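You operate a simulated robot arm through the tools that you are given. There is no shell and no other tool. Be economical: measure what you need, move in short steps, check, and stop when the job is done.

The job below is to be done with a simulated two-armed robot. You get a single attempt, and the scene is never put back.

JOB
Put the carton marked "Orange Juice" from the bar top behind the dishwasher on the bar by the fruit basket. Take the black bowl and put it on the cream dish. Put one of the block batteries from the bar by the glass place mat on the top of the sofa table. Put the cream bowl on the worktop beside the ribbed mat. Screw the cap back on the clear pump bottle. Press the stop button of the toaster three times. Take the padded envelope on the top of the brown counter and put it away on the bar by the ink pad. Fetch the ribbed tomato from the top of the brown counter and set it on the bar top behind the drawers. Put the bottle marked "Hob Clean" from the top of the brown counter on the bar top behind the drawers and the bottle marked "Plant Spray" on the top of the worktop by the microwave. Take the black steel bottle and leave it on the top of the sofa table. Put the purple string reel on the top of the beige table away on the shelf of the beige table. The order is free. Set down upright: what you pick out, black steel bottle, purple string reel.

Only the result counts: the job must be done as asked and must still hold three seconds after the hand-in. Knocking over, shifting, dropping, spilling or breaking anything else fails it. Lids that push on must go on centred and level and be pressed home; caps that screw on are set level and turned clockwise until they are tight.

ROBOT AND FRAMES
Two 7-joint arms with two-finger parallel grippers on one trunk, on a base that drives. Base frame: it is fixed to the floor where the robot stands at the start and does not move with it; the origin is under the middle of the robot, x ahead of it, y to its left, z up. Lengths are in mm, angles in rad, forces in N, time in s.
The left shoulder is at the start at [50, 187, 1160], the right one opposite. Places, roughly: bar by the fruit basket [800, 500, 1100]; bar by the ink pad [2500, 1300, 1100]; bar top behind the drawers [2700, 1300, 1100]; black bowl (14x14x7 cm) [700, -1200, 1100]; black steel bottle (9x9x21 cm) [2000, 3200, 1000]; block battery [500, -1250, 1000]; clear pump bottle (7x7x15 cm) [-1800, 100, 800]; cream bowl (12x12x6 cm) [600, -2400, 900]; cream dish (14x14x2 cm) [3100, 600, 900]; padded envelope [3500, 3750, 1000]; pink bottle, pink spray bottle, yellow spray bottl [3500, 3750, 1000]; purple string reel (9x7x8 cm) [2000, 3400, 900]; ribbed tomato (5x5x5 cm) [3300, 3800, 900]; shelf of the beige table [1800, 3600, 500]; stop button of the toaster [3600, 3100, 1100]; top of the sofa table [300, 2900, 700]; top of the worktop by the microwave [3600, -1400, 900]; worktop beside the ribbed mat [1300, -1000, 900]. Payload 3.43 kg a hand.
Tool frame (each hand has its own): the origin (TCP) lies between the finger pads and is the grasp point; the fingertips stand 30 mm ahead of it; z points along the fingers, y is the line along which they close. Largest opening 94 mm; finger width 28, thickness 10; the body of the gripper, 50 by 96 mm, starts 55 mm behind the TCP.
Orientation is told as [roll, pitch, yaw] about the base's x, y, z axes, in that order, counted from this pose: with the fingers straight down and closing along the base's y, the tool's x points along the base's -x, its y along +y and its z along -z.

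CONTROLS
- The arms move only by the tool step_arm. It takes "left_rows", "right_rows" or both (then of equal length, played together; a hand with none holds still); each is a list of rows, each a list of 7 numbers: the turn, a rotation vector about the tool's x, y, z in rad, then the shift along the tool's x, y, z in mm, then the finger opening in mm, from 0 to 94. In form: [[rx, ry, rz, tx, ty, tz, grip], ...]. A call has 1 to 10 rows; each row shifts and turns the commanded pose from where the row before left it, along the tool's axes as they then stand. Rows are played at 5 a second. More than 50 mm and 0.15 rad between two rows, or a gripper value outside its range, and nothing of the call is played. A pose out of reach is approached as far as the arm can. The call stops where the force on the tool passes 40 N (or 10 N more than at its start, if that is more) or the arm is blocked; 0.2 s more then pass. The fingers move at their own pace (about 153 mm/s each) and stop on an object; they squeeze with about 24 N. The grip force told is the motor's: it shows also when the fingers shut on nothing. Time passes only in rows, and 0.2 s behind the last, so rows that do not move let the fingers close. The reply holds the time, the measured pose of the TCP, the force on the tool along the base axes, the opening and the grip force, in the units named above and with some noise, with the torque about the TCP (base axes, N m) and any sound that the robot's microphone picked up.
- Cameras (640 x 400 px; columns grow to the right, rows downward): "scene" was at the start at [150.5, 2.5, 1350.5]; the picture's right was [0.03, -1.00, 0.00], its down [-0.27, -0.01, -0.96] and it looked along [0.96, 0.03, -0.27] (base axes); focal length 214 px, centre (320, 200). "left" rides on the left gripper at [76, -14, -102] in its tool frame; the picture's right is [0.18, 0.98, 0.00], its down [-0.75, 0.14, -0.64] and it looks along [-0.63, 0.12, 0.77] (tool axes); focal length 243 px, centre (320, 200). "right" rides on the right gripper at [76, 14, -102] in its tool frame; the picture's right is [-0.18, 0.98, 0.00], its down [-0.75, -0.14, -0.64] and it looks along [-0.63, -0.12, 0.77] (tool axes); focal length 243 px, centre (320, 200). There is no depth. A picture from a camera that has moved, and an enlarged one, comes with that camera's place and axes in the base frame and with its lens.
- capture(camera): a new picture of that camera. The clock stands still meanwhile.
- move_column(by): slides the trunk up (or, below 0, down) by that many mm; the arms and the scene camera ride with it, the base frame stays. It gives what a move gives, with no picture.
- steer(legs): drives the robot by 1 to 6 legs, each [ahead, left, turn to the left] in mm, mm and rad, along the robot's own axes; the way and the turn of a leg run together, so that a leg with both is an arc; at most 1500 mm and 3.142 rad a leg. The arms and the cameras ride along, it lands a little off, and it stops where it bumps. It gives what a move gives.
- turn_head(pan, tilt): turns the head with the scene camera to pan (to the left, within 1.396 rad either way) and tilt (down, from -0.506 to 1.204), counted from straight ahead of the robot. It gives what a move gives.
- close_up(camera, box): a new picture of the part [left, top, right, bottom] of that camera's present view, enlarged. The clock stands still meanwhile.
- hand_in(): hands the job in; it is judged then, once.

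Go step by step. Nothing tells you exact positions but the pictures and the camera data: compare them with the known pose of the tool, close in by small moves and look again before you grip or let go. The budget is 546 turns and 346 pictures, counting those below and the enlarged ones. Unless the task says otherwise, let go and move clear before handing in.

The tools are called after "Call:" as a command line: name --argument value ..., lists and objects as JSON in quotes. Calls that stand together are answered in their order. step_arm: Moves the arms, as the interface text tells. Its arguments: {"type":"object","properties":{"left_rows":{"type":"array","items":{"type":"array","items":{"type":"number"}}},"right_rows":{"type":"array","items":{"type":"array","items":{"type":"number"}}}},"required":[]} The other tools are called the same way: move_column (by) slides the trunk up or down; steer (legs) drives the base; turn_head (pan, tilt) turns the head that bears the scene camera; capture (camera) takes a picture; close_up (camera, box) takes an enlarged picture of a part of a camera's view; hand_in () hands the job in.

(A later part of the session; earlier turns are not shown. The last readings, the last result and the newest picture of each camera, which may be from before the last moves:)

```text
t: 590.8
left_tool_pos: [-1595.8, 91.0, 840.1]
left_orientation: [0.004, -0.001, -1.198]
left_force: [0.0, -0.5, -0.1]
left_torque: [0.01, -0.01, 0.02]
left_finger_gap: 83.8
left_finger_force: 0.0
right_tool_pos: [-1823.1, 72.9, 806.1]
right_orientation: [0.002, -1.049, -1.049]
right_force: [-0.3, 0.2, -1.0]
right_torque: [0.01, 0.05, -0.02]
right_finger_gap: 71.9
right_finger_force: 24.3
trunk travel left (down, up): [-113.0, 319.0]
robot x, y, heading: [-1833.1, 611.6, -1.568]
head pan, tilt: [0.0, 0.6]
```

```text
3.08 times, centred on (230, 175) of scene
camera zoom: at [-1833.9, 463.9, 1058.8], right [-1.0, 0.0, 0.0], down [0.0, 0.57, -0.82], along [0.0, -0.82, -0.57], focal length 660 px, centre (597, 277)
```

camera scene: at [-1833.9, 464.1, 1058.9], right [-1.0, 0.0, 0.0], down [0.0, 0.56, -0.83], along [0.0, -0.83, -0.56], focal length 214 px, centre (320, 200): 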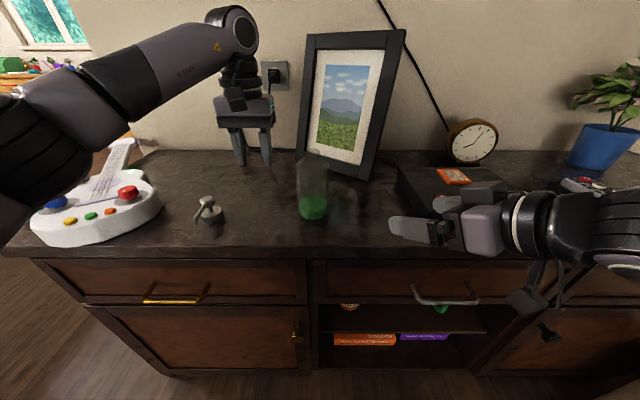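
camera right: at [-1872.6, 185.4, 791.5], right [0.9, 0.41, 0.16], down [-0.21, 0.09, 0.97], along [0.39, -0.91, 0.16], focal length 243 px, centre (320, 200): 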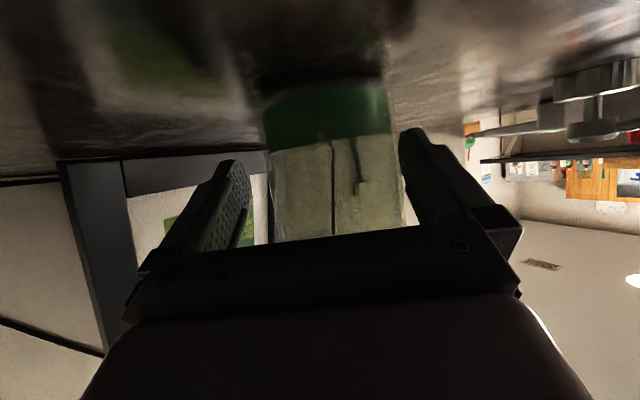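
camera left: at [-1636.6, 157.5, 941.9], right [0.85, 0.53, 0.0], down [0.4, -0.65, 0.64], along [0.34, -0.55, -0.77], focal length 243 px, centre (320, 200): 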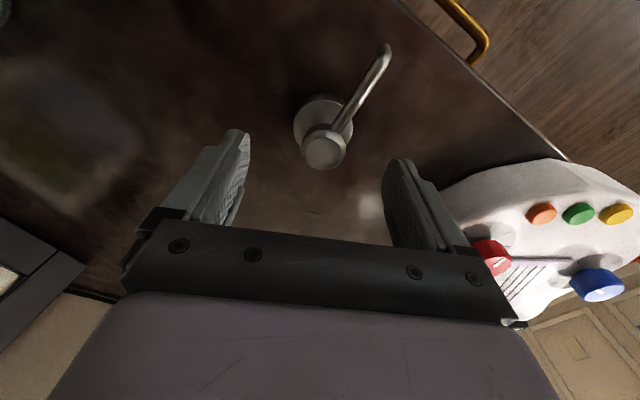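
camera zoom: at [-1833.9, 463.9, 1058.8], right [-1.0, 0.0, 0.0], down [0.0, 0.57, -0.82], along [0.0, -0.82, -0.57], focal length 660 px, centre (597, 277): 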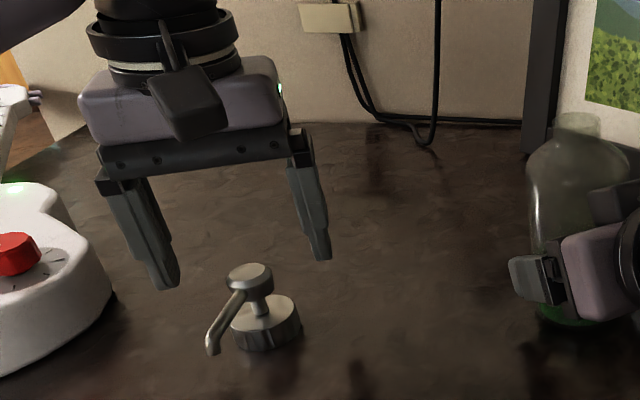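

Call:
step_arm --left_rows '[[0, 0, 0, 6, 1.3, 10, 84], [0, 0, 0, 0, 0, 20, 84], [0, 0, 0, 0, 0, 8, 84], [0, 0, 0, 0, 0, 0, 84]]'

Call:
capture --camera "left"

Call:
close_up --camera "scene" --box '[170, 130, 290, 250]'

```text
t: 591.8
left_tool_pos: [-1596.1, 99.2, 802.3]
left_orientation: [0.002, -0.001, -1.199]
left_force: [0.0, 0.7, 0.6]
left_torque: [0.0, 0.01, 0.0]
left_finger_gap: 83.9
left_finger_force: 0.0
right_tool_pos: [-1822.7, 72.2, 808.8]
right_orientation: [0.0, -1.047, -1.048]
right_force: [-0.7, 1.1, 0.2]
right_torque: [0.04, -0.02, 0.0]
right_finger_gap: 71.9
right_finger_force: 24.0
trunk travel left (down, up): [-113.0, 319.0]
robot x, y, heading: [-1836.7, 612.2, -1.571]
head pan, tilt: [0.0, 0.6]
```

```text
109 pictures are left
camera left: at [-1637.8, 164.5, 903.1], right [0.85, 0.53, 0.0], down [0.4, -0.65, 0.64], along [0.34, -0.55, -0.77], focal length 243 px, centre (320, 200)
```

left: 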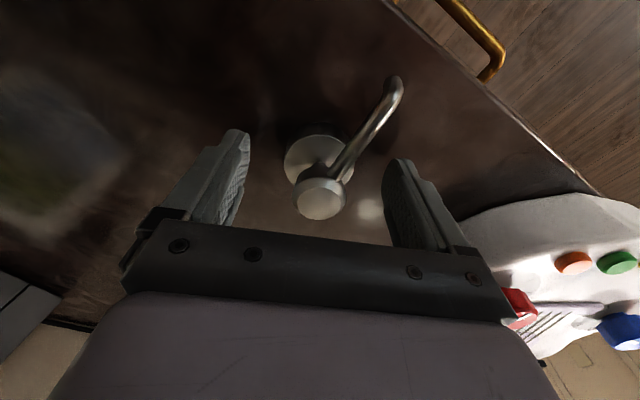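

```text
3.33 times, centred on (230, 190) of scene
camera zoom: at [-1833.9, 463.9, 1058.8], right [-1.0, 0.0, 0.0], down [0.0, 0.57, -0.82], along [0.0, -0.82, -0.57], focal length 715 px, centre (620, 233)
```

zoom: 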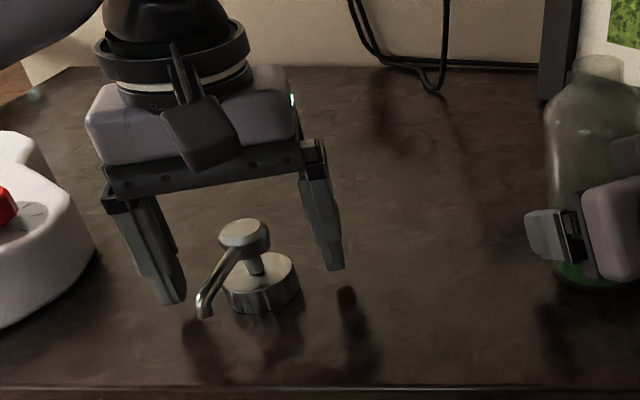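

Call:
step_arm --left_rows '[[0, 0, 0, 0, 0, 6, 84], [0, 0, 0, 0, 0, 3, 84], [0, 0, 0, 0, 0, 0, 84]]'

Call:
step_arm --left_rows '[[0, 0, 0, 0, 0, 0, 60], [0, 0, 0, 0, 0, 0, 35], [0, 0, 0, 0, 0, 0, 35], [0, 0, 0, 0, 0, 0, 35]]'

Call:
capture --camera "left"

Call:
close_up --camera "scene" --box '[170, 130, 290, 250]'

```text
t: 592.6
left_tool_pos: [-1594.4, 97.3, 792.1]
left_orientation: [0.002, -0.003, -1.198]
left_force: [-0.1, 0.5, -0.7]
left_torque: [-0.02, -0.01, 0.01]
left_finger_gap: 83.8
left_finger_force: 0.0
right_tool_pos: [-1822.2, 73.9, 806.2]
right_orientation: [0.001, -1.047, -1.048]
right_force: [-0.5, 1.1, 0.5]
right_torque: [0.02, 0.01, 0.02]
right_finger_gap: 72.1
right_finger_force: 23.9
trunk travel left (down, up): [-113.0, 319.0]
robot x, y, heading: [-1836.5, 608.5, -1.561]
head pan, tilt: [0.0, 0.6]
```

```text
t: 593.6
left_tool_pos: [-1595.3, 97.5, 792.0]
left_orientation: [0.002, -0.002, -1.199]
left_force: [-0.4, -0.5, -1.1]
left_torque: [0.02, 0.04, 0.01]
left_finger_gap: 41.6
left_finger_force: 24.2
right_tool_pos: [-1823.5, 72.2, 806.2]
right_orientation: [0.002, -1.046, -1.048]
right_force: [-1.1, 0.7, -1.0]
right_torque: [0.03, 0.03, 0.0]
right_finger_gap: 71.6
right_finger_force: 24.1
trunk travel left (down, up): [-113.0, 319.0]
robot x, y, heading: [-1833.8, 611.1, -1.571]
head pan, tilt: [0.0, 0.6]
```

```text
107 pictures are left
camera left: at [-1637.0, 163.9, 894.0], right [0.85, 0.53, 0.0], down [0.4, -0.65, 0.64], along [0.34, -0.55, -0.77], focal length 243 px, centre (320, 200)
```

left: 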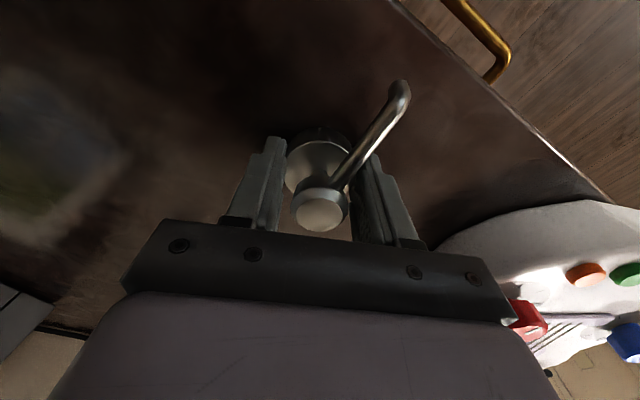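

```text
3.33 times, centred on (230, 190) of scene
camera zoom: at [-1833.9, 463.9, 1058.8], right [-1.0, 0.0, 0.0], down [0.0, 0.57, -0.82], along [0.0, -0.82, -0.57], focal length 715 px, centre (620, 233)
```

zoom: 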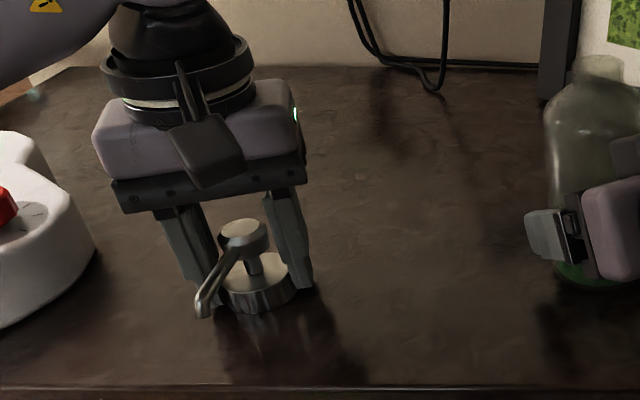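

Cap gripped by its collar. Lifting and carrying it above the bottle.

Call:
step_arm --left_rows '[[0, 0, 0, 0, 0, -20, 35], [0, 0, 0, 0, 0, -45, 35], [0, 0, 0, 0, 0, -45, 35], [0, 0, 0, 0, 0, -45, 35], [0, 0, 0, 0, 0, -35, 35], [0, 0, 0, 9.3, -40, 0, 35], [0, 0, 0, 9.3, -40, 0, 35], [0, 0, 0, 9.3, -40, 0, 35], [0, 0, 0, 9.3, -40, 0, 35], [0, 0, 0, 0, 0, 0, 35]]'

Call:
capture --camera "left"

Call:
close_up --camera "scene" --box '[240, 90, 380, 215]'

```text
t: 595.8
left_tool_pos: [-1750.2, 76.3, 977.0]
left_orientation: [0.017, 0.023, -1.194]
left_force: [0.3, -0.6, -0.8]
left_torque: [0.04, -0.03, -0.02]
left_finger_gap: 41.6
left_finger_force: 24.4
left hand out of reach, approached as far as the arm can: row 9
right_tool_pos: [-1822.5, 72.7, 806.3]
right_orientation: [0.001, -1.047, -1.05]
right_force: [0.0, 0.2, -0.7]
right_torque: [0.05, 0.04, -0.01]
right_finger_gap: 72.2
right_finger_force: 24.5
trunk travel left (down, up): [-113.0, 319.0]
robot x, y, heading: [-1830.4, 612.4, -1.57]
head pan, tilt: [0.0, 0.6]
```

```text
105 pictures are left
camera left: at [-1792.7, 137.5, 1079.5], right [0.85, 0.53, 0.02], down [0.4, -0.67, 0.63], along [0.35, -0.52, -0.78], focal length 243 px, centre (320, 200)
```

left: 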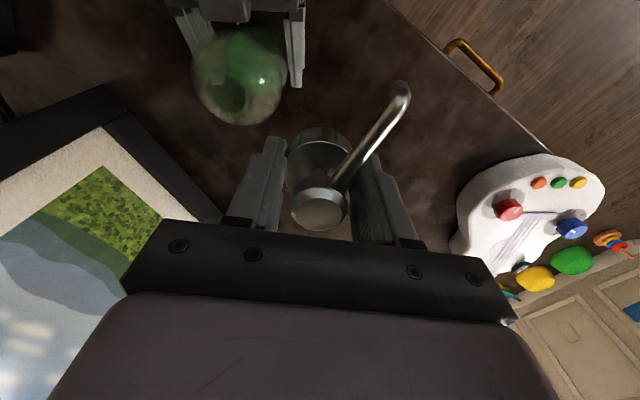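

```text
3.20 times, centred on (310, 152) of scene
camera zoom: at [-1834.0, 463.9, 1058.8], right [-1.0, 0.0, 0.0], down [0.0, 0.57, -0.82], along [0.0, -0.82, -0.57], focal length 686 px, centre (352, 352)
```

zoom: 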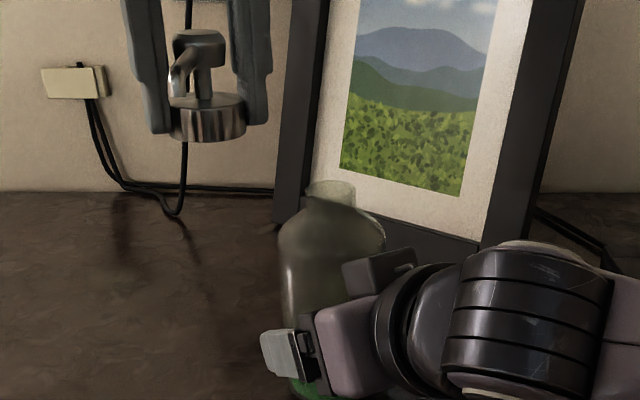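

The left arm hits a limit here; lowering the cap a bit (still above the neck) may free it.

Call:
step_arm --left_rows '[[0, 0, 0, 0, 0, 18, 35], [0, 0, 0.1, 0, 0, 0, 35], [0, 0, 0.1, 3, -20, 0, 35], [0, 0, 0.1, 3, -20, 0, 35], [0, 0, 0, 0, 0, 0, 35]]'

Call:
capture --camera "left"

```text
t: 597.0
left_tool_pos: [-1812.2, 88.4, 962.1]
left_orientation: [0.001, 0.0, -1.502]
left_force: [-0.3, 0.0, -0.5]
left_torque: [0.0, 0.02, -0.04]
left_finger_gap: 41.6
left_finger_force: 24.5
left hand out of reach, approached as far as the arm can: row 4
right_tool_pos: [-1822.6, 72.3, 807.6]
right_orientation: [0.0, -1.048, -1.049]
right_force: [0.0, -1.0, 0.3]
right_torque: [0.01, 0.03, 0.0]
right_finger_gap: 72.0
right_finger_force: 23.2
trunk travel left (down, up): [-113.0, 319.0]
robot x, y, heading: [-1834.9, 607.6, -1.567]
head pan, tilt: [0.0, 0.6]
```

```text
103 pictures are left
camera left: at [-1832.4, 163.5, 1063.3], right [0.97, 0.25, 0.0], down [0.19, -0.74, 0.64], along [0.16, -0.62, -0.77], focal length 243 px, centre (320, 200)
```

left: 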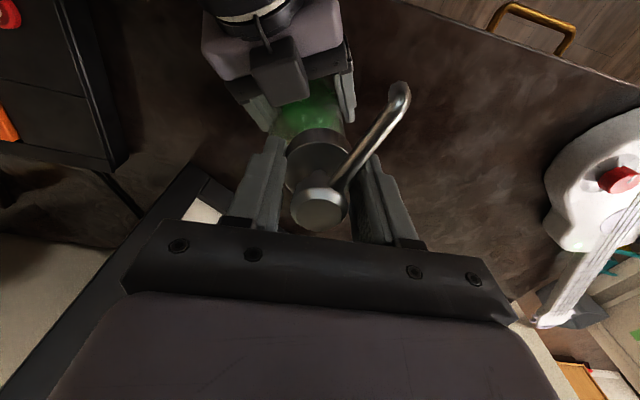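

Call:
close_up --camera "scene" --box '[260, 90, 380, 195]'

Call:
capture --camera "right"

```text
3.81 times, centred on (320, 142) of scene
camera zoom: at [-1833.8, 463.9, 1058.8], right [-1.0, 0.0, 0.0], down [0.0, 0.57, -0.82], along [0.0, -0.82, -0.57], focal length 817 px, centre (320, 419)
```

zoom: 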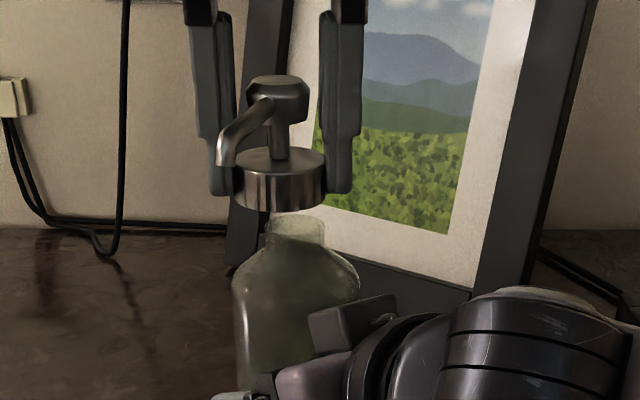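

```text
101 pictures are left
camera right: at [-1874.8, 189.9, 791.8], right [0.9, 0.41, 0.16], down [-0.21, 0.08, 0.97], along [0.39, -0.91, 0.16], focal length 243 px, centre (320, 200)
```

right: 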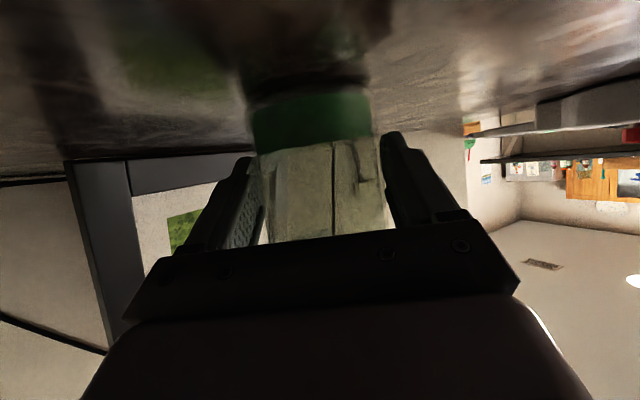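

Estimated neck axis [-1820, 65.5]; the cap's centre is at about [-1815, 91]. Moving over it and comparing.

Call:
step_arm --left_rows '[[0, 0, 0, -12, -4, 0, 35], [0, 0, 0, -13, -3.8, 0, 35], [0, 0, 0, 0, 0, 0, 35]]'

Call:
close_up --camera "scene" --box '[260, 90, 380, 195]'

Call:
close_up --camera "left" --box '[220, 70, 420, 240]'

```text
t: 597.8
left_tool_pos: [-1794.1, 77.8, 968.7]
left_orientation: [-0.023, -0.002, -1.461]
left_force: [0.5, 0.0, -0.4]
left_torque: [0.0, 0.0, -0.02]
left_finger_gap: 41.5
left_finger_force: 24.2
left hand out of reach, approached as far as the arm can: row 1, 2
right_tool_pos: [-1822.6, 72.0, 805.6]
right_orientation: [0.002, -1.047, -1.049]
right_force: [1.5, 0.3, 0.1]
right_torque: [0.02, 0.01, -0.02]
right_finger_gap: 72.3
right_finger_force: 24.2
trunk travel left (down, up): [-113.0, 319.0]
robot x, y, heading: [-1832.6, 610.1, -1.567]
head pan, tilt: [0.0, 0.6]
```

```text
3.81 times, centred on (320, 142) of scene
camera zoom: at [-1833.8, 463.9, 1058.8], right [-1.0, 0.0, 0.0], down [0.0, 0.57, -0.82], along [0.0, -0.82, -0.57], focal length 817 px, centre (320, 419)
```

zoom: 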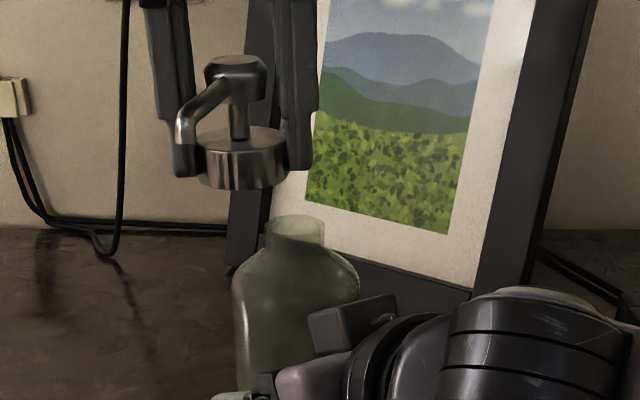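

```text
2.35 times, centred on (320, 155) of left
camera zoom: at [-1814.0, 152.1, 1069.8], right [0.96, 0.29, -0.02], down [0.24, -0.73, 0.64], along [0.17, -0.62, -0.77], focal length 571 px, centre (320, 306)
```

zoom: 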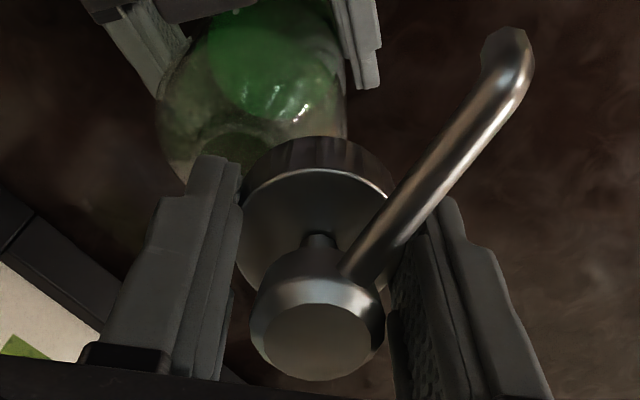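

The left arm can't reach over the bottle here. I'll step the left hand aside and let the right hand carry the bottle about 105 mm toward the left arm's zone, still on the free console top.

Call:
step_arm --left_rows '[[0, 0, 0, 0, 45, 0, 35], [0, 0, 0, 0, 45, 0, 35], [0, 0, 0, 0, 45, 0, 35], [0, 0, 0, 0, 45, 0, 35], [0, 0, 0, 0, 0, 0, 35]]'

Call:
step_arm --right_rows '[[0, 0, 0, -13, 0, -7.5, 45], [0, 0, 0, -6.5, 22, 11.3, 45], [0, 0, 0, -6.5, 22, 11.3, 45], [0, 0, 0, -6.5, 22, 11.3, 45], [0, 0, 0, -6.5, 22, 11.3, 45], [0, 0, 0, 0, 0, 0, 45]]'

Call:
capture --camera "scene"

```text
t: 599.0
left_tool_pos: [-1636.3, 94.8, 960.5]
left_orientation: [0.002, 0.002, -1.498]
left_force: [0.9, 0.3, -0.5]
left_torque: [0.02, -0.02, -0.03]
left_finger_gap: 41.5
left_finger_force: 24.5
right_tool_pos: [-1822.6, 73.1, 805.4]
right_orientation: [0.002, -1.048, -1.049]
right_force: [0.1, 1.7, 0.5]
right_torque: [0.04, 0.01, -0.03]
right_finger_gap: 72.0
right_finger_force: 24.4
trunk travel left (down, up): [-113.0, 319.0]
robot x, y, heading: [-1835.5, 608.2, -1.567]
head pan, tilt: [0.0, 0.6]
```

```text
t: 600.4
left_tool_pos: [-1636.7, 93.5, 961.2]
left_orientation: [0.001, 0.0, -1.5]
left_force: [-1.0, -0.1, 0.3]
left_torque: [-0.03, 0.02, -0.04]
left_finger_gap: 41.7
left_finger_force: 24.0
right_tool_pos: [-1717.2, 71.5, 824.1]
right_orientation: [0.001, -1.047, -1.048]
right_force: [0.8, 0.3, -3.1]
right_torque: [0.02, 0.03, 0.04]
right_finger_gap: 72.0
right_finger_force: 23.7
trunk travel left (down, up): [-113.0, 319.0]
robot x, y, heading: [-1832.9, 609.6, -1.566]
head pan, tilt: [0.0, 0.6]
```

```text
98 pictures are left
camera scene: at [-1833.8, 463.8, 1058.8], right [-1.0, 0.0, 0.0], down [0.0, 0.57, -0.82], along [0.0, -0.82, -0.57], focal length 214 px, centre (320, 200)
```

scene: 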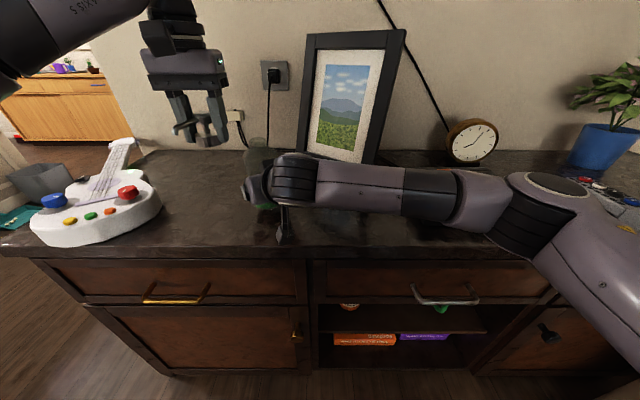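

Call:
step_arm --right_rows '[[0, 0, 0, 8.7, 0, 5, 45], [0, 0, 0, 3.5, 0, 2, 45], [0, 0, 0, 0, 0, 0, 45]]'

Call:
step_arm --right_rows '[[0, 0, 0, 2, 0, 1.2, 45], [0, 0, 0, 0, 0, 0, 45]]'

Call:
step_arm --right_rows '[[0, 0, 0, 1.7, 0, 1, 45], [0, 0, 0, 0, 0, 0, 45]]'

```text
t: 601.2
left_tool_pos: [-1636.1, 93.9, 960.6]
left_orientation: [0.001, 0.002, -1.498]
left_force: [-0.8, 0.1, -0.5]
left_torque: [-0.02, 0.01, 0.0]
left_finger_gap: 41.6
left_finger_force: 23.8
right_tool_pos: [-1717.6, 72.6, 808.4]
right_orientation: [0.001, -1.047, -1.046]
right_force: [1.1, 0.1, -3.5]
right_torque: [0.0, 0.0, 0.0]
right_finger_gap: 71.7
right_finger_force: 23.9
trunk travel left (down, up): [-113.0, 319.0]
robot x, y, heading: [-1833.6, 612.6, -1.572]
head pan, tilt: [0.0, 0.6]
```

```text
t: 601.8
left_tool_pos: [-1637.2, 93.8, 960.4]
left_orientation: [0.001, 0.0, -1.499]
left_force: [0.0, 0.0, -0.3]
left_torque: [-0.01, 0.0, -0.05]
left_finger_gap: 41.7
left_finger_force: 23.9
right_tool_pos: [-1718.3, 71.9, 807.2]
right_orientation: [0.001, -1.047, -1.048]
right_force: [0.3, -0.7, -3.4]
right_torque: [0.01, 0.03, -0.04]
right_finger_gap: 72.0
right_finger_force: 24.0
trunk travel left (down, up): [-113.0, 319.0]
robot x, y, heading: [-1835.6, 610.1, -1.571]
head pan, tilt: [0.0, 0.6]
```

```text
t: 602.4
left_tool_pos: [-1637.3, 96.0, 961.2]
left_orientation: [0.002, -0.004, -1.5]
left_force: [-0.1, 0.5, 0.0]
left_torque: [-0.03, -0.01, -0.01]
left_finger_gap: 41.5
left_finger_force: 23.7
right_tool_pos: [-1718.5, 72.4, 806.9]
right_orientation: [0.002, -1.05, -1.05]
right_force: [-2.4, 1.6, 6.6]
right_torque: [0.27, 0.23, 0.04]
right_finger_gap: 72.3
right_finger_force: 23.7
trunk travel left (down, up): [-113.0, 319.0]
robot x, y, heading: [-1831.8, 608.5, -1.57]
head pan, tilt: [0.0, 0.6]
```

Call:
capture --camera "left"

Call:
close_up --camera "scene" --box '[190, 90, 310, 195]'

```text
97 pictures are left
camera left: at [-1656.4, 169.9, 1062.6], right [0.97, 0.25, 0.0], down [0.19, -0.74, 0.64], along [0.16, -0.62, -0.77], focal length 243 px, centre (320, 200)
```

left: 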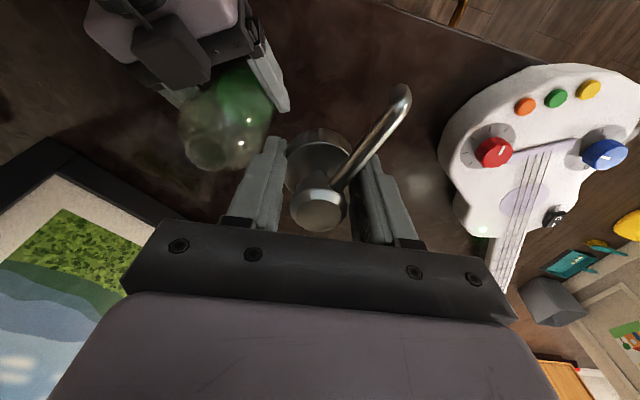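

```text
3.81 times, centred on (250, 142) of scene
camera zoom: at [-1834.1, 464.5, 1059.1], right [-1.0, 0.0, 0.0], down [0.0, 0.56, -0.83], along [0.0, -0.83, -0.56], focal length 817 px, centre (587, 419)
```

zoom: 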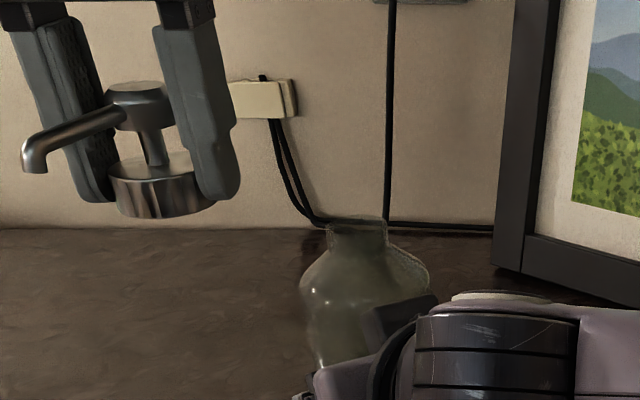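

Call:
close_up --camera "left" --box '[150, 60, 350, 240]'

```text
2.22 times, centred on (250, 150) of left
camera zoom: at [-1656.4, 169.9, 1062.6], right [0.97, 0.25, 0.0], down [0.19, -0.74, 0.64], along [0.16, -0.62, -0.77], focal length 539 px, centre (476, 311)
```

zoom: 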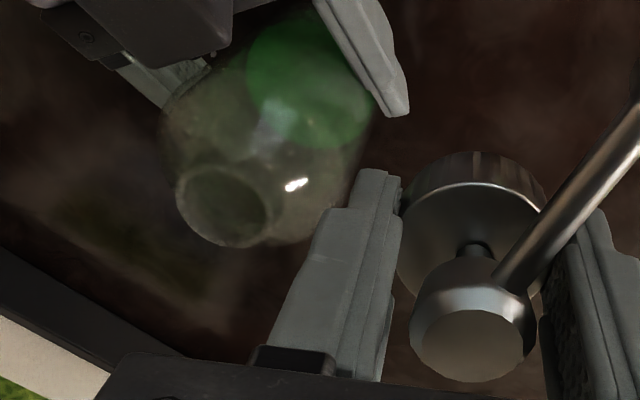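

The neck's top centre is [-1716, 64.5, 904]. I'll turn the wrist counter-clockwise for screwing range and bring the cap above the neck.

Call:
step_arm --left_rows '[[0, 0, -0.15, 0, 0, 0, 35], [0, 0, -0.15, 0, 0, 0, 35], [0, 0, -0.15, 0, 0, 0, 35], [0, 0, -0.15, 0, 0, 0, 35], [0, 0, 0, 11.6, -39.5, 0, 35], [0, 0, 0, 11.6, -39.5, 0, 35], [0, 0, 0, 0, 0, 0, 35]]'

Call:
close_up --camera "scene" --box '[190, 90, 310, 195]'

Call:
close_up --camera "left" --box '[200, 50, 440, 240]'

```text
t: 604.0
left_tool_pos: [-1711.4, 70.3, 963.4]
left_orientation: [0.001, -0.003, -0.9]
left_force: [0.0, 0.5, -0.8]
left_torque: [0.0, 0.01, -0.02]
left_finger_gap: 41.4
left_finger_force: 24.5
right_tool_pos: [-1718.6, 73.7, 805.4]
right_orientation: [0.0, -1.049, -1.048]
right_force: [-2.8, -1.1, 13.2]
right_torque: [-0.16, 0.01, -0.13]
right_finger_gap: 71.8
right_finger_force: 24.4
trunk travel left (down, up): [-113.0, 319.0]
robot x, y, heading: [-1833.3, 609.5, -1.564]
head pan, tilt: [0.0, 0.6]
```

```text
3.81 times, centred on (250, 142) of scene
camera zoom: at [-1834.3, 464.9, 1059.0], right [-1.0, 0.0, 0.0], down [0.0, 0.56, -0.83], along [0.0, -0.83, -0.56], focal length 817 px, centre (587, 419)
```

zoom: 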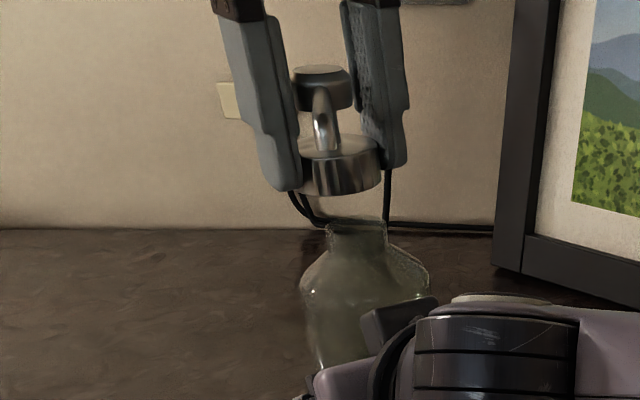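

```text
2.11 times, centred on (320, 145) of left
camera zoom: at [-1769.5, 121.2, 1064.6], right [0.65, 0.76, 0.0], down [0.58, -0.5, 0.64], along [0.49, -0.42, -0.76], focal length 511 px, centre (320, 316)
```

zoom: 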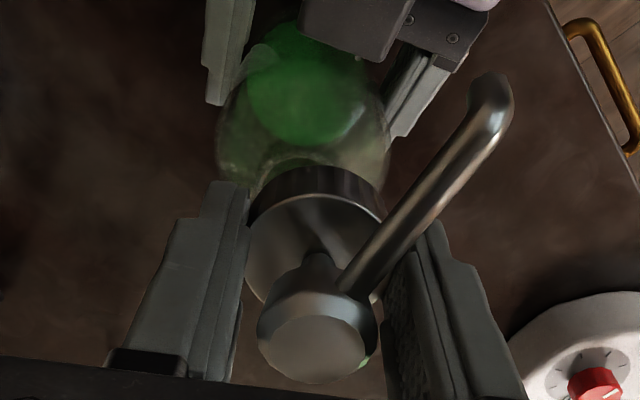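

Aligned in x; correcting about 5 mm in y and lowering toward the neck.

Call:
step_arm --left_rows '[[0, 0, 0, -3.2, -4.5, 0, 35], [0, 0, 0, 0, 0, 10, 35], [0, 0, 0, 0, 0, 8, 35], [0, 0, 0, 0, 0, 0, 35]]'

Call:
close_up --camera "scene" --box '[210, 100, 290, 170]'

Call:
close_up --camera "left" --box '[240, 70, 400, 220]'

```text
t: 605.0
left_tool_pos: [-1712.2, 65.3, 945.0]
left_orientation: [0.0, -0.003, -0.9]
left_force: [0.1, -0.6, 0.2]
left_torque: [-0.02, 0.0, 0.0]
left_finger_gap: 41.4
left_finger_force: 24.3
right_tool_pos: [-1717.2, 71.0, 805.9]
right_orientation: [0.002, -1.048, -1.049]
right_force: [-3.3, 0.0, 13.5]
right_torque: [-0.13, -0.04, -0.05]
right_finger_gap: 71.9
right_finger_force: 23.5
trunk travel left (down, up): [-113.0, 319.0]
robot x, y, heading: [-1833.0, 612.9, -1.568]
head pan, tilt: [0.0, 0.6]
```

```text
5.71 times, centred on (250, 135) of scene
camera zoom: at [-1834.3, 465.0, 1059.0], right [-1.0, 0.0, 0.0], down [0.0, 0.56, -0.83], along [0.0, -0.83, -0.56], focal length 1226 px, centre (720, 571)
```

zoom: 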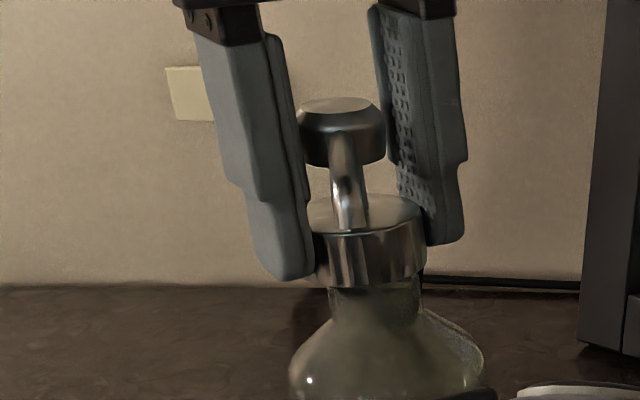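

```text
2.67 times, centred on (320, 145) of left
camera zoom: at [-1770.7, 116.0, 1046.3], right [0.65, 0.76, 0.0], down [0.58, -0.5, 0.64], along [0.49, -0.42, -0.76], focal length 647 px, centre (320, 347)
```

zoom: 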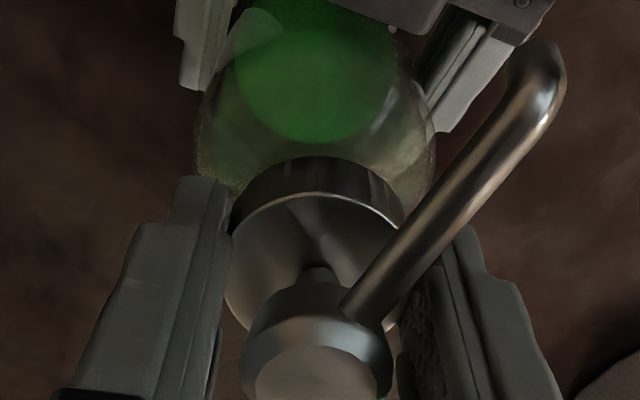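

Small correction (-2, +2 mm), then lower to contact.

Call:
step_arm --left_rows '[[0, 0, 0, 2.8, -0.3, 0, 35], [0, 0, 0, 0, 0, 3, 35], [0, 0, 0, 0, 0, 0, 35]]'

Call:
step_arm --left_rows '[[0, 0, 0, 0, 0, 3, 35], [0, 0, 0, 0, 0, 0, 35]]'

Call:
step_arm --left_rows '[[0, 0, 0, 0, 0, 3, 35], [0, 0, 0, 0, 0, 0, 35]]'

Call:
close_up --camera "scene" --box '[210, 100, 290, 170]'

```text
t: 605.8
left_tool_pos: [-1715.5, 67.5, 943.7]
left_orientation: [0.001, -0.005, -0.9]
left_force: [0.0, -0.6, -0.2]
left_torque: [0.02, 0.01, 0.03]
left_finger_gap: 41.6
left_finger_force: 24.1
right_tool_pos: [-1717.6, 72.6, 806.4]
right_orientation: [0.002, -1.049, -1.049]
right_force: [-4.5, 0.2, 13.1]
right_torque: [-0.1, -0.05, -0.07]
right_finger_gap: 71.7
right_finger_force: 23.8
trunk travel left (down, up): [-113.0, 319.0]
robot x, y, heading: [-1834.4, 611.7, -1.566]
head pan, tilt: [0.0, 0.6]
```

```text
t: 606.4
left_tool_pos: [-1715.3, 66.7, 939.5]
left_orientation: [-0.001, -0.002, -0.898]
left_force: [-1.0, 0.3, -0.3]
left_torque: [0.03, 0.0, -0.01]
left_finger_gap: 41.3
left_finger_force: 23.8
right_tool_pos: [-1718.4, 72.3, 805.3]
right_orientation: [0.001, -1.049, -1.048]
right_force: [-4.7, 0.6, 12.3]
right_torque: [-0.05, -0.01, -0.03]
right_finger_gap: 71.9
right_finger_force: 23.5
trunk travel left (down, up): [-113.0, 319.0]
robot x, y, heading: [-1832.5, 610.6, -1.568]
head pan, tilt: [0.0, 0.6]
```

```text
t: 607.0
left_tool_pos: [-1714.5, 65.6, 935.9]
left_orientation: [-0.001, -0.004, -0.899]
left_force: [-0.3, -0.2, 0.0]
left_torque: [-0.02, 0.0, -0.02]
left_finger_gap: 41.5
left_finger_force: 23.9
right_tool_pos: [-1718.2, 72.2, 805.6]
right_orientation: [0.003, -1.049, -1.049]
right_force: [-4.1, 1.3, 12.0]
right_torque: [-0.11, -0.08, -0.02]
right_finger_gap: 71.9
right_finger_force: 23.8
trunk travel left (down, up): [-113.0, 319.0]
robot x, y, heading: [-1833.9, 611.9, -1.569]
head pan, tilt: [0.0, 0.6]
```

```text
5.71 times, centred on (250, 135) of scene
camera zoom: at [-1834.3, 464.9, 1059.0], right [-1.0, 0.0, 0.0], down [0.0, 0.56, -0.83], along [0.0, -0.83, -0.56], focal length 1226 px, centre (720, 571)
```

zoom: 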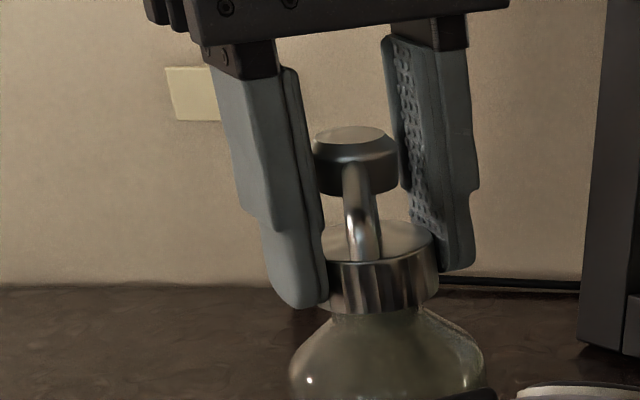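

Re-evaluating with depth taken into account, the cap is about 5 mm too far toward -x/+y. Raise, correct, and look again.

Call:
step_arm --left_rows '[[0, 0, 0, 0, 0, -8, 35], [0, 0, 0, -6, 1.2, 0, 35], [0, 0, 0, 0, 0, 0, 35]]'

Call:
close_up --camera "scene" --box '[215, 110, 285, 170]'

Call:
close_up --camera "left" --box '[240, 70, 400, 220]'

```text
t: 607.8
left_tool_pos: [-1710.2, 61.0, 944.9]
left_orientation: [0.001, -0.004, -0.899]
left_force: [0.2, 0.4, 0.3]
left_torque: [-0.03, -0.03, -0.02]
left_finger_gap: 41.1
left_finger_force: 23.9
right_tool_pos: [-1716.7, 71.4, 804.5]
right_orientation: [0.001, -1.047, -1.05]
right_force: [-3.9, 1.3, 11.1]
right_torque: [-0.09, -0.1, -0.02]
right_finger_gap: 71.4
right_finger_force: 24.3
trunk travel left (down, up): [-113.0, 319.0]
robot x, y, heading: [-1834.9, 610.2, -1.571]
head pan, tilt: [0.0, 0.6]
```

```text
6.67 times, centred on (250, 140) of scene
camera zoom: at [-1834.3, 464.9, 1059.0], right [-1.0, 0.0, 0.0], down [0.0, 0.56, -0.83], along [0.0, -0.83, -0.56], focal length 1430 px, centre (787, 600)
```

zoom: 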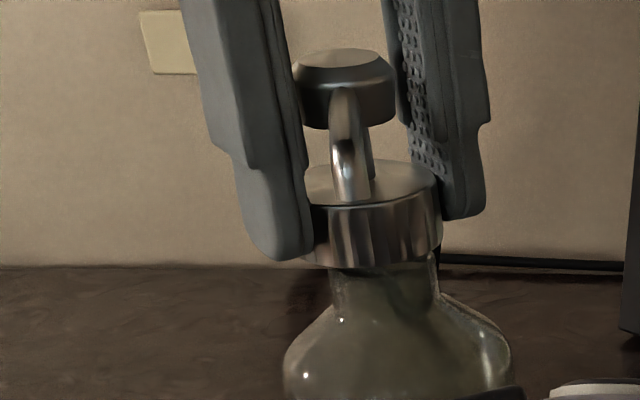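

```text
2.67 times, centred on (320, 145) of left
camera zoom: at [-1769.2, 111.9, 1044.8], right [0.66, 0.76, 0.0], down [0.58, -0.5, 0.64], along [0.49, -0.42, -0.76], focal length 647 px, centre (320, 347)
```

zoom: 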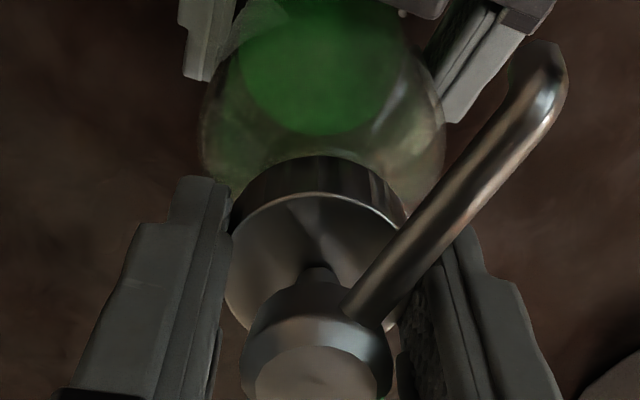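

x now matches within 1 mm; small +2 mm y correction and descend.

Call:
step_arm --left_rows '[[0, 0, 0, 2, 1, 0, 35], [0, 0, 0, 0, 0, 5, 35], [0, 0, 0, 0, 0, 3, 35], [0, 0, 0, 0, 0, 0, 35]]'

Call:
step_arm --left_rows '[[0, 0, 0, 0, 0, 3, 35], [0, 0, 0, 0, 0, 0, 35]]'

Call:
step_arm --left_rows '[[0, 0, 0, 0, 0, 3, 35], [0, 0, 0, 0, 0, 0, 35]]'

Call:
close_up --camera "scene" --box '[215, 110, 285, 170]'

```text
t: 608.8
left_tool_pos: [-1709.7, 64.4, 938.9]
left_orientation: [-0.006, -0.006, -0.9]
left_force: [-2.6, -6.0, 26.4]
left_torque: [-0.07, 0.41, 0.07]
left_finger_gap: 41.8
left_finger_force: 23.6
right_tool_pos: [-1717.5, 73.0, 806.0]
right_orientation: [0.0, -1.05, -1.047]
right_force: [0.4, -4.4, 3.2]
right_torque: [-0.42, -0.22, -0.05]
right_finger_gap: 72.0
right_finger_force: 24.3
trunk travel left (down, up): [-113.0, 319.0]
robot x, y, heading: [-1835.7, 609.8, -1.566]
head pan, tilt: [0.0, 0.6]
```

```text
t: 609.4
left_tool_pos: [-1710.3, 65.5, 935.9]
left_orientation: [-0.003, -0.008, -0.9]
left_force: [-0.8, -5.0, 27.6]
left_torque: [-0.12, 0.41, 0.09]
left_finger_gap: 41.5
left_finger_force: 23.9
right_tool_pos: [-1717.6, 72.7, 805.2]
right_orientation: [0.001, -1.048, -1.048]
right_force: [-0.3, -3.4, 2.8]
right_torque: [-0.19, 0.04, -0.06]
right_finger_gap: 71.8
right_finger_force: 24.0
trunk travel left (down, up): [-113.0, 319.0]
robot x, y, heading: [-1832.2, 612.7, -1.564]
head pan, tilt: [0.0, 0.6]
```

```text
t: 610.0
left_tool_pos: [-1709.8, 64.9, 932.6]
left_orientation: [-0.002, -0.007, -0.899]
left_force: [1.5, -2.0, 28.3]
left_torque: [-0.16, 0.35, -0.01]
left_finger_gap: 41.6
left_finger_force: 24.0
right_tool_pos: [-1718.9, 72.7, 804.9]
right_orientation: [0.002, -1.047, -1.047]
right_force: [-1.4, -2.5, 0.8]
right_torque: [0.26, -0.23, 0.03]
right_finger_gap: 71.8
right_finger_force: 23.7
trunk travel left (down, up): [-113.0, 319.0]
robot x, y, heading: [-1831.9, 609.2, -1.57]
head pan, tilt: [0.0, 0.6]
```

```text
6.67 times, centred on (250, 140) of scene
camera zoom: at [-1834.2, 465.7, 1059.2], right [-1.0, 0.0, 0.0], down [0.0, 0.56, -0.83], along [0.0, -0.83, -0.56], focal length 1430 px, centre (787, 600)
```

zoom: 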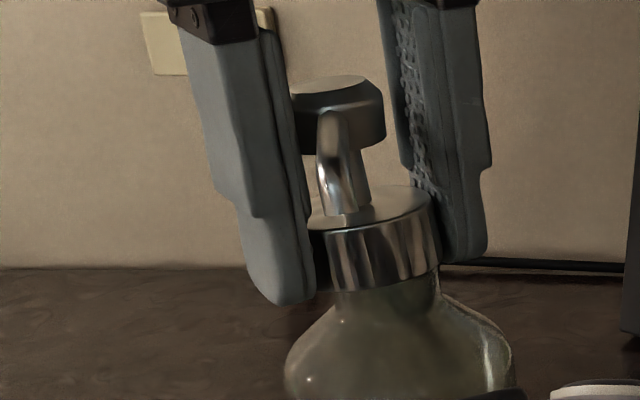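

The rim caught and tilted the cap; the earlier position was the better one. Raise and inspect.

Call:
step_arm --left_rows '[[0, 0, 0, 0, 0, -10, 35], [0, 0, 0, 0, 0, -20, 35], [0, 0, 0, 0, 0, 0, 35]]'

Call:
close_up --camera "scene" --box '[205, 90, 295, 170]'

Call:
close_up --camera "left" --box '[220, 50, 420, 230]'

```text
t: 610.8
left_tool_pos: [-1709.9, 62.1, 957.8]
left_orientation: [0.004, -0.003, -0.9]
left_force: [0.0, 1.1, -0.2]
left_torque: [0.01, -0.04, -0.02]
left_finger_gap: 41.5
left_finger_force: 24.1
right_tool_pos: [-1717.4, 72.9, 806.3]
right_orientation: [0.001, -1.049, -1.047]
right_force: [0.3, 0.7, 6.1]
right_torque: [0.17, 0.13, 0.02]
right_finger_gap: 71.9
right_finger_force: 23.8
trunk travel left (down, up): [-113.0, 319.0]
robot x, y, heading: [-1834.6, 611.1, -1.568]
head pan, tilt: [0.0, 0.6]
```

```text
5.00 times, centred on (250, 130) of scene
camera zoom: at [-1833.9, 464.5, 1058.9], right [-1.0, 0.0, 0.0], down [0.0, 0.56, -0.83], along [0.0, -0.83, -0.56], focal length 1072 px, centre (670, 550)
```

zoom: 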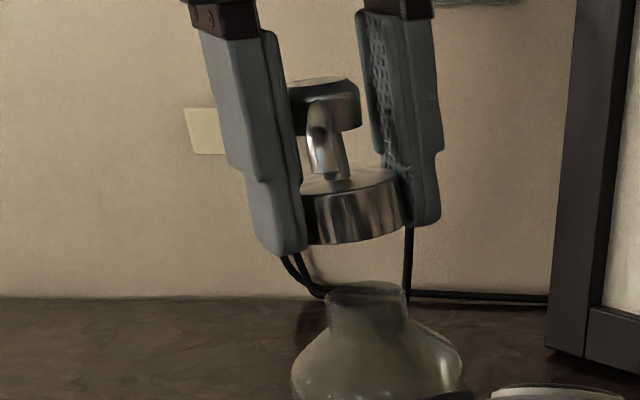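

```text
2.22 times, centred on (320, 140) of left
camera zoom: at [-1769.8, 113.9, 1060.3], right [0.66, 0.76, 0.0], down [0.58, -0.5, 0.64], along [0.49, -0.42, -0.77], focal length 539 px, centre (320, 333)
```

zoom: 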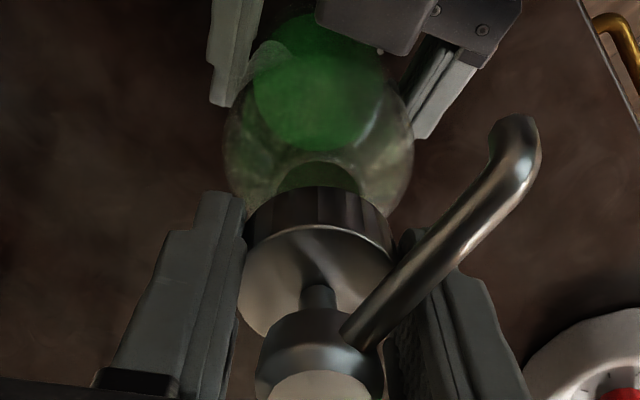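

The cap is tilted in the grip. I'll set it on the console to level it and re-grip.

Call:
step_arm --left_rows '[[0, 0, 0, 0, 0, -15, 35], [0, 0, 0, -12, 41.5, 0, 35], [0, 0, 0, -12, 41.5, 0, 35], [0, 0, 0, 0, 0, 45, 35], [0, 0, 0, 0, 0, 45, 35], [0, 0, 0, 0, 0, 40, 35], [0, 0, 0, 0, 0, 25, 35], [0, 0, 0, 0, 0, 0, 35]]'

Call:
step_arm --left_rows '[[0, 0, 0, 0, 0, 8, 35], [0, 0, 0, 0, 0, 5, 35], [0, 0, 0, 0, 0, 4, 35], [0, 0, 0, 0, 0, 3, 35], [0, 0, 0, 0, 0, 0, 35]]'

Call:
close_up --camera "scene" --box '[170, 110, 290, 230]'

```text
t: 612.6
left_tool_pos: [-1630.9, 94.6, 818.2]
left_orientation: [-0.001, -0.002, -0.898]
left_force: [-0.5, 0.9, -0.2]
left_torque: [-0.01, 0.02, -0.01]
left_finger_gap: 41.5
left_finger_force: 23.7
right_tool_pos: [-1717.0, 72.4, 806.0]
right_orientation: [0.003, -1.048, -1.047]
right_force: [-1.0, 1.7, 5.9]
right_torque: [-0.02, 0.01, 0.0]
right_finger_gap: 71.5
right_finger_force: 24.2
trunk travel left (down, up): [-113.0, 319.0]
robot x, y, heading: [-1833.5, 611.4, -1.567]
head pan, tilt: [0.0, 0.6]
```

```text
t: 613.8
left_tool_pos: [-1629.5, 95.6, 799.0]
left_orientation: [-0.002, -0.001, -0.899]
left_force: [0.4, -1.0, -0.9]
left_torque: [0.0, 0.0, -0.02]
left_finger_gap: 41.3
left_finger_force: 24.1
right_tool_pos: [-1717.2, 72.7, 805.2]
right_orientation: [0.001, -1.048, -1.047]
right_force: [0.1, 2.5, 6.4]
right_torque: [-0.1, -0.08, 0.01]
right_finger_gap: 71.5
right_finger_force: 23.9
trunk travel left (down, up): [-113.0, 319.0]
robot x, y, heading: [-1833.0, 611.8, -1.568]
head pan, tilt: [0.0, 0.6]
```

```text
3.33 times, centred on (230, 170) of scene
camera zoom: at [-1833.9, 464.6, 1058.9], right [-1.0, 0.0, 0.0], down [0.0, 0.56, -0.83], along [0.0, -0.83, -0.56], focal length 715 px, centre (620, 300)
```

zoom: 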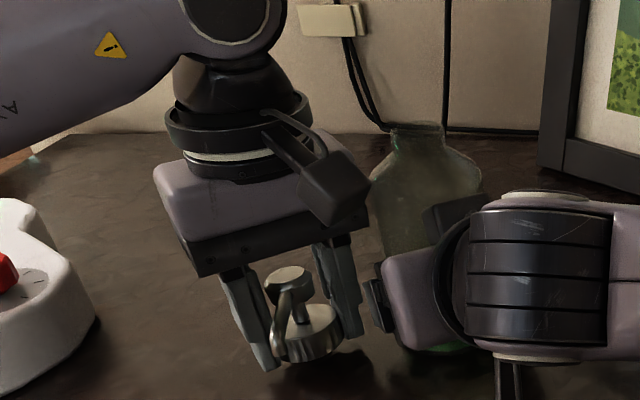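

Continue gently down until it touches.

Call:
step_arm --left_rows '[[0, 0, 0, 0, 0, 3, 35], [0, 0, 0, 0, 0, 2, 35], [0, 0, 0, 0, 0, 0, 35]]'

Call:
step_arm --left_rows '[[0, 0, 0, 0, 0, 3, 35], [0, 0, 0, 0, 0, 0, 35]]'

Call:
step_arm --left_rows '[[0, 0, 0, 0, 0, 3, 35], [0, 0, 0, 0, 0, 0, 35]]'

```text
t: 614.6
left_tool_pos: [-1629.3, 95.6, 794.6]
left_orientation: [0.0, -0.004, -0.899]
left_force: [0.1, 0.1, 0.0]
left_torque: [0.01, -0.01, -0.02]
left_finger_gap: 41.5
left_finger_force: 23.9
right_tool_pos: [-1718.5, 72.4, 806.0]
right_orientation: [0.001, -1.048, -1.046]
right_force: [0.8, 1.0, 6.4]
right_torque: [-0.07, -0.04, -0.04]
right_finger_gap: 71.5
right_finger_force: 23.8
trunk travel left (down, up): [-113.0, 319.0]
robot x, y, heading: [-1834.1, 608.2, -1.566]
head pan, tilt: [0.0, 0.6]
```

```text
t: 615.2
left_tool_pos: [-1630.3, 96.2, 791.2]
left_orientation: [-0.001, -0.001, -0.9]
left_force: [-0.7, -0.2, 0.0]
left_torque: [-0.02, -0.01, -0.03]
left_finger_gap: 41.3
left_finger_force: 23.8
right_tool_pos: [-1718.3, 71.4, 805.5]
right_orientation: [0.002, -1.05, -1.049]
right_force: [-0.1, 1.5, 6.4]
right_torque: [-0.04, -0.02, 0.01]
right_finger_gap: 71.7
right_finger_force: 24.7
trunk travel left (down, up): [-113.0, 319.0]
robot x, y, heading: [-1832.6, 616.0, -1.57]
head pan, tilt: [0.0, 0.6]
```

```text
t: 615.8
left_tool_pos: [-1629.5, 96.0, 790.0]
left_orientation: [-0.002, -0.003, -0.899]
left_force: [0.5, 1.5, 10.1]
left_torque: [0.31, -0.12, 0.11]
left_finger_gap: 41.2
left_finger_force: 24.0
right_tool_pos: [-1717.9, 73.1, 804.2]
right_orientation: [0.001, -1.048, -1.046]
right_force: [2.1, -0.6, 3.0]
right_torque: [-0.15, -0.14, 0.05]
right_finger_gap: 71.8
right_finger_force: 23.7
trunk travel left (down, up): [-113.0, 319.0]
robot x, y, heading: [-1835.5, 612.4, -1.569]
head pan, tilt: [0.0, 0.6]
```

Call:
step_arm --left_rows '[[0, 0, 0, 0, 0, -1, 44], [0, 0, 0, 0, 0, 0, 56], [0, 0, 0, 0, 0, 0, 56], [0, 0, 0, 0, 0, 0, 56]]'

Call:
close_up --camera "scene" --box '[200, 160, 290, 230]'

Call:
close_up --camera "left" --box '[220, 60, 420, 240]'

```text
t: 616.8
left_tool_pos: [-1629.9, 96.5, 789.2]
left_orientation: [0.0, -0.003, -0.899]
left_force: [5.1, 2.5, 10.1]
left_torque: [-0.08, 0.26, -0.03]
left_finger_gap: 52.5
left_finger_force: 0.0
right_tool_pos: [-1719.3, 71.6, 805.5]
right_orientation: [-0.002, -1.047, -1.048]
right_force: [-4.8, -1.8, 2.1]
right_torque: [0.06, 0.01, -0.01]
right_finger_gap: 71.7
right_finger_force: 23.5
trunk travel left (down, up): [-113.0, 319.0]
robot x, y, heading: [-1832.4, 610.5, -1.567]
head pan, tilt: [0.0, 0.6]
```

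```text
5.71 times, centred on (245, 195) of scene
camera zoom: at [-1834.0, 464.9, 1059.0], right [-1.0, 0.0, 0.0], down [0.0, 0.56, -0.83], along [0.0, -0.83, -0.56], focal length 1226 px, centre (749, 229)
```

zoom: 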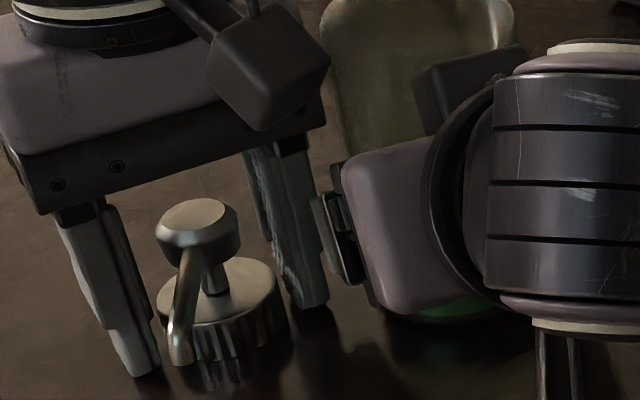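

```text
2.22 times, centred on (320, 150) of left
camera zoom: at [-1688.7, 147.0, 891.5], right [0.65, 0.76, 0.0], down [0.58, -0.5, 0.64], along [0.49, -0.42, -0.76], focal length 539 px, centre (320, 311)
```

zoom: 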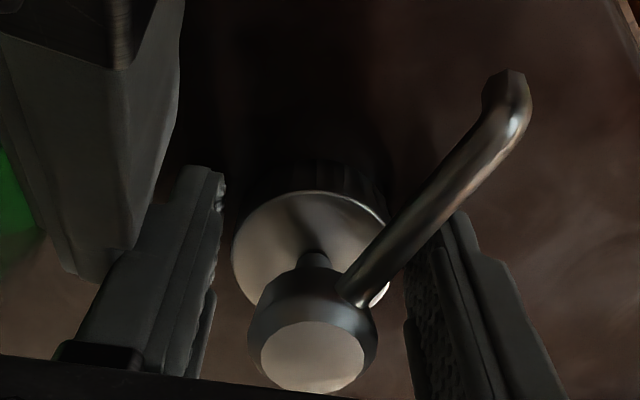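

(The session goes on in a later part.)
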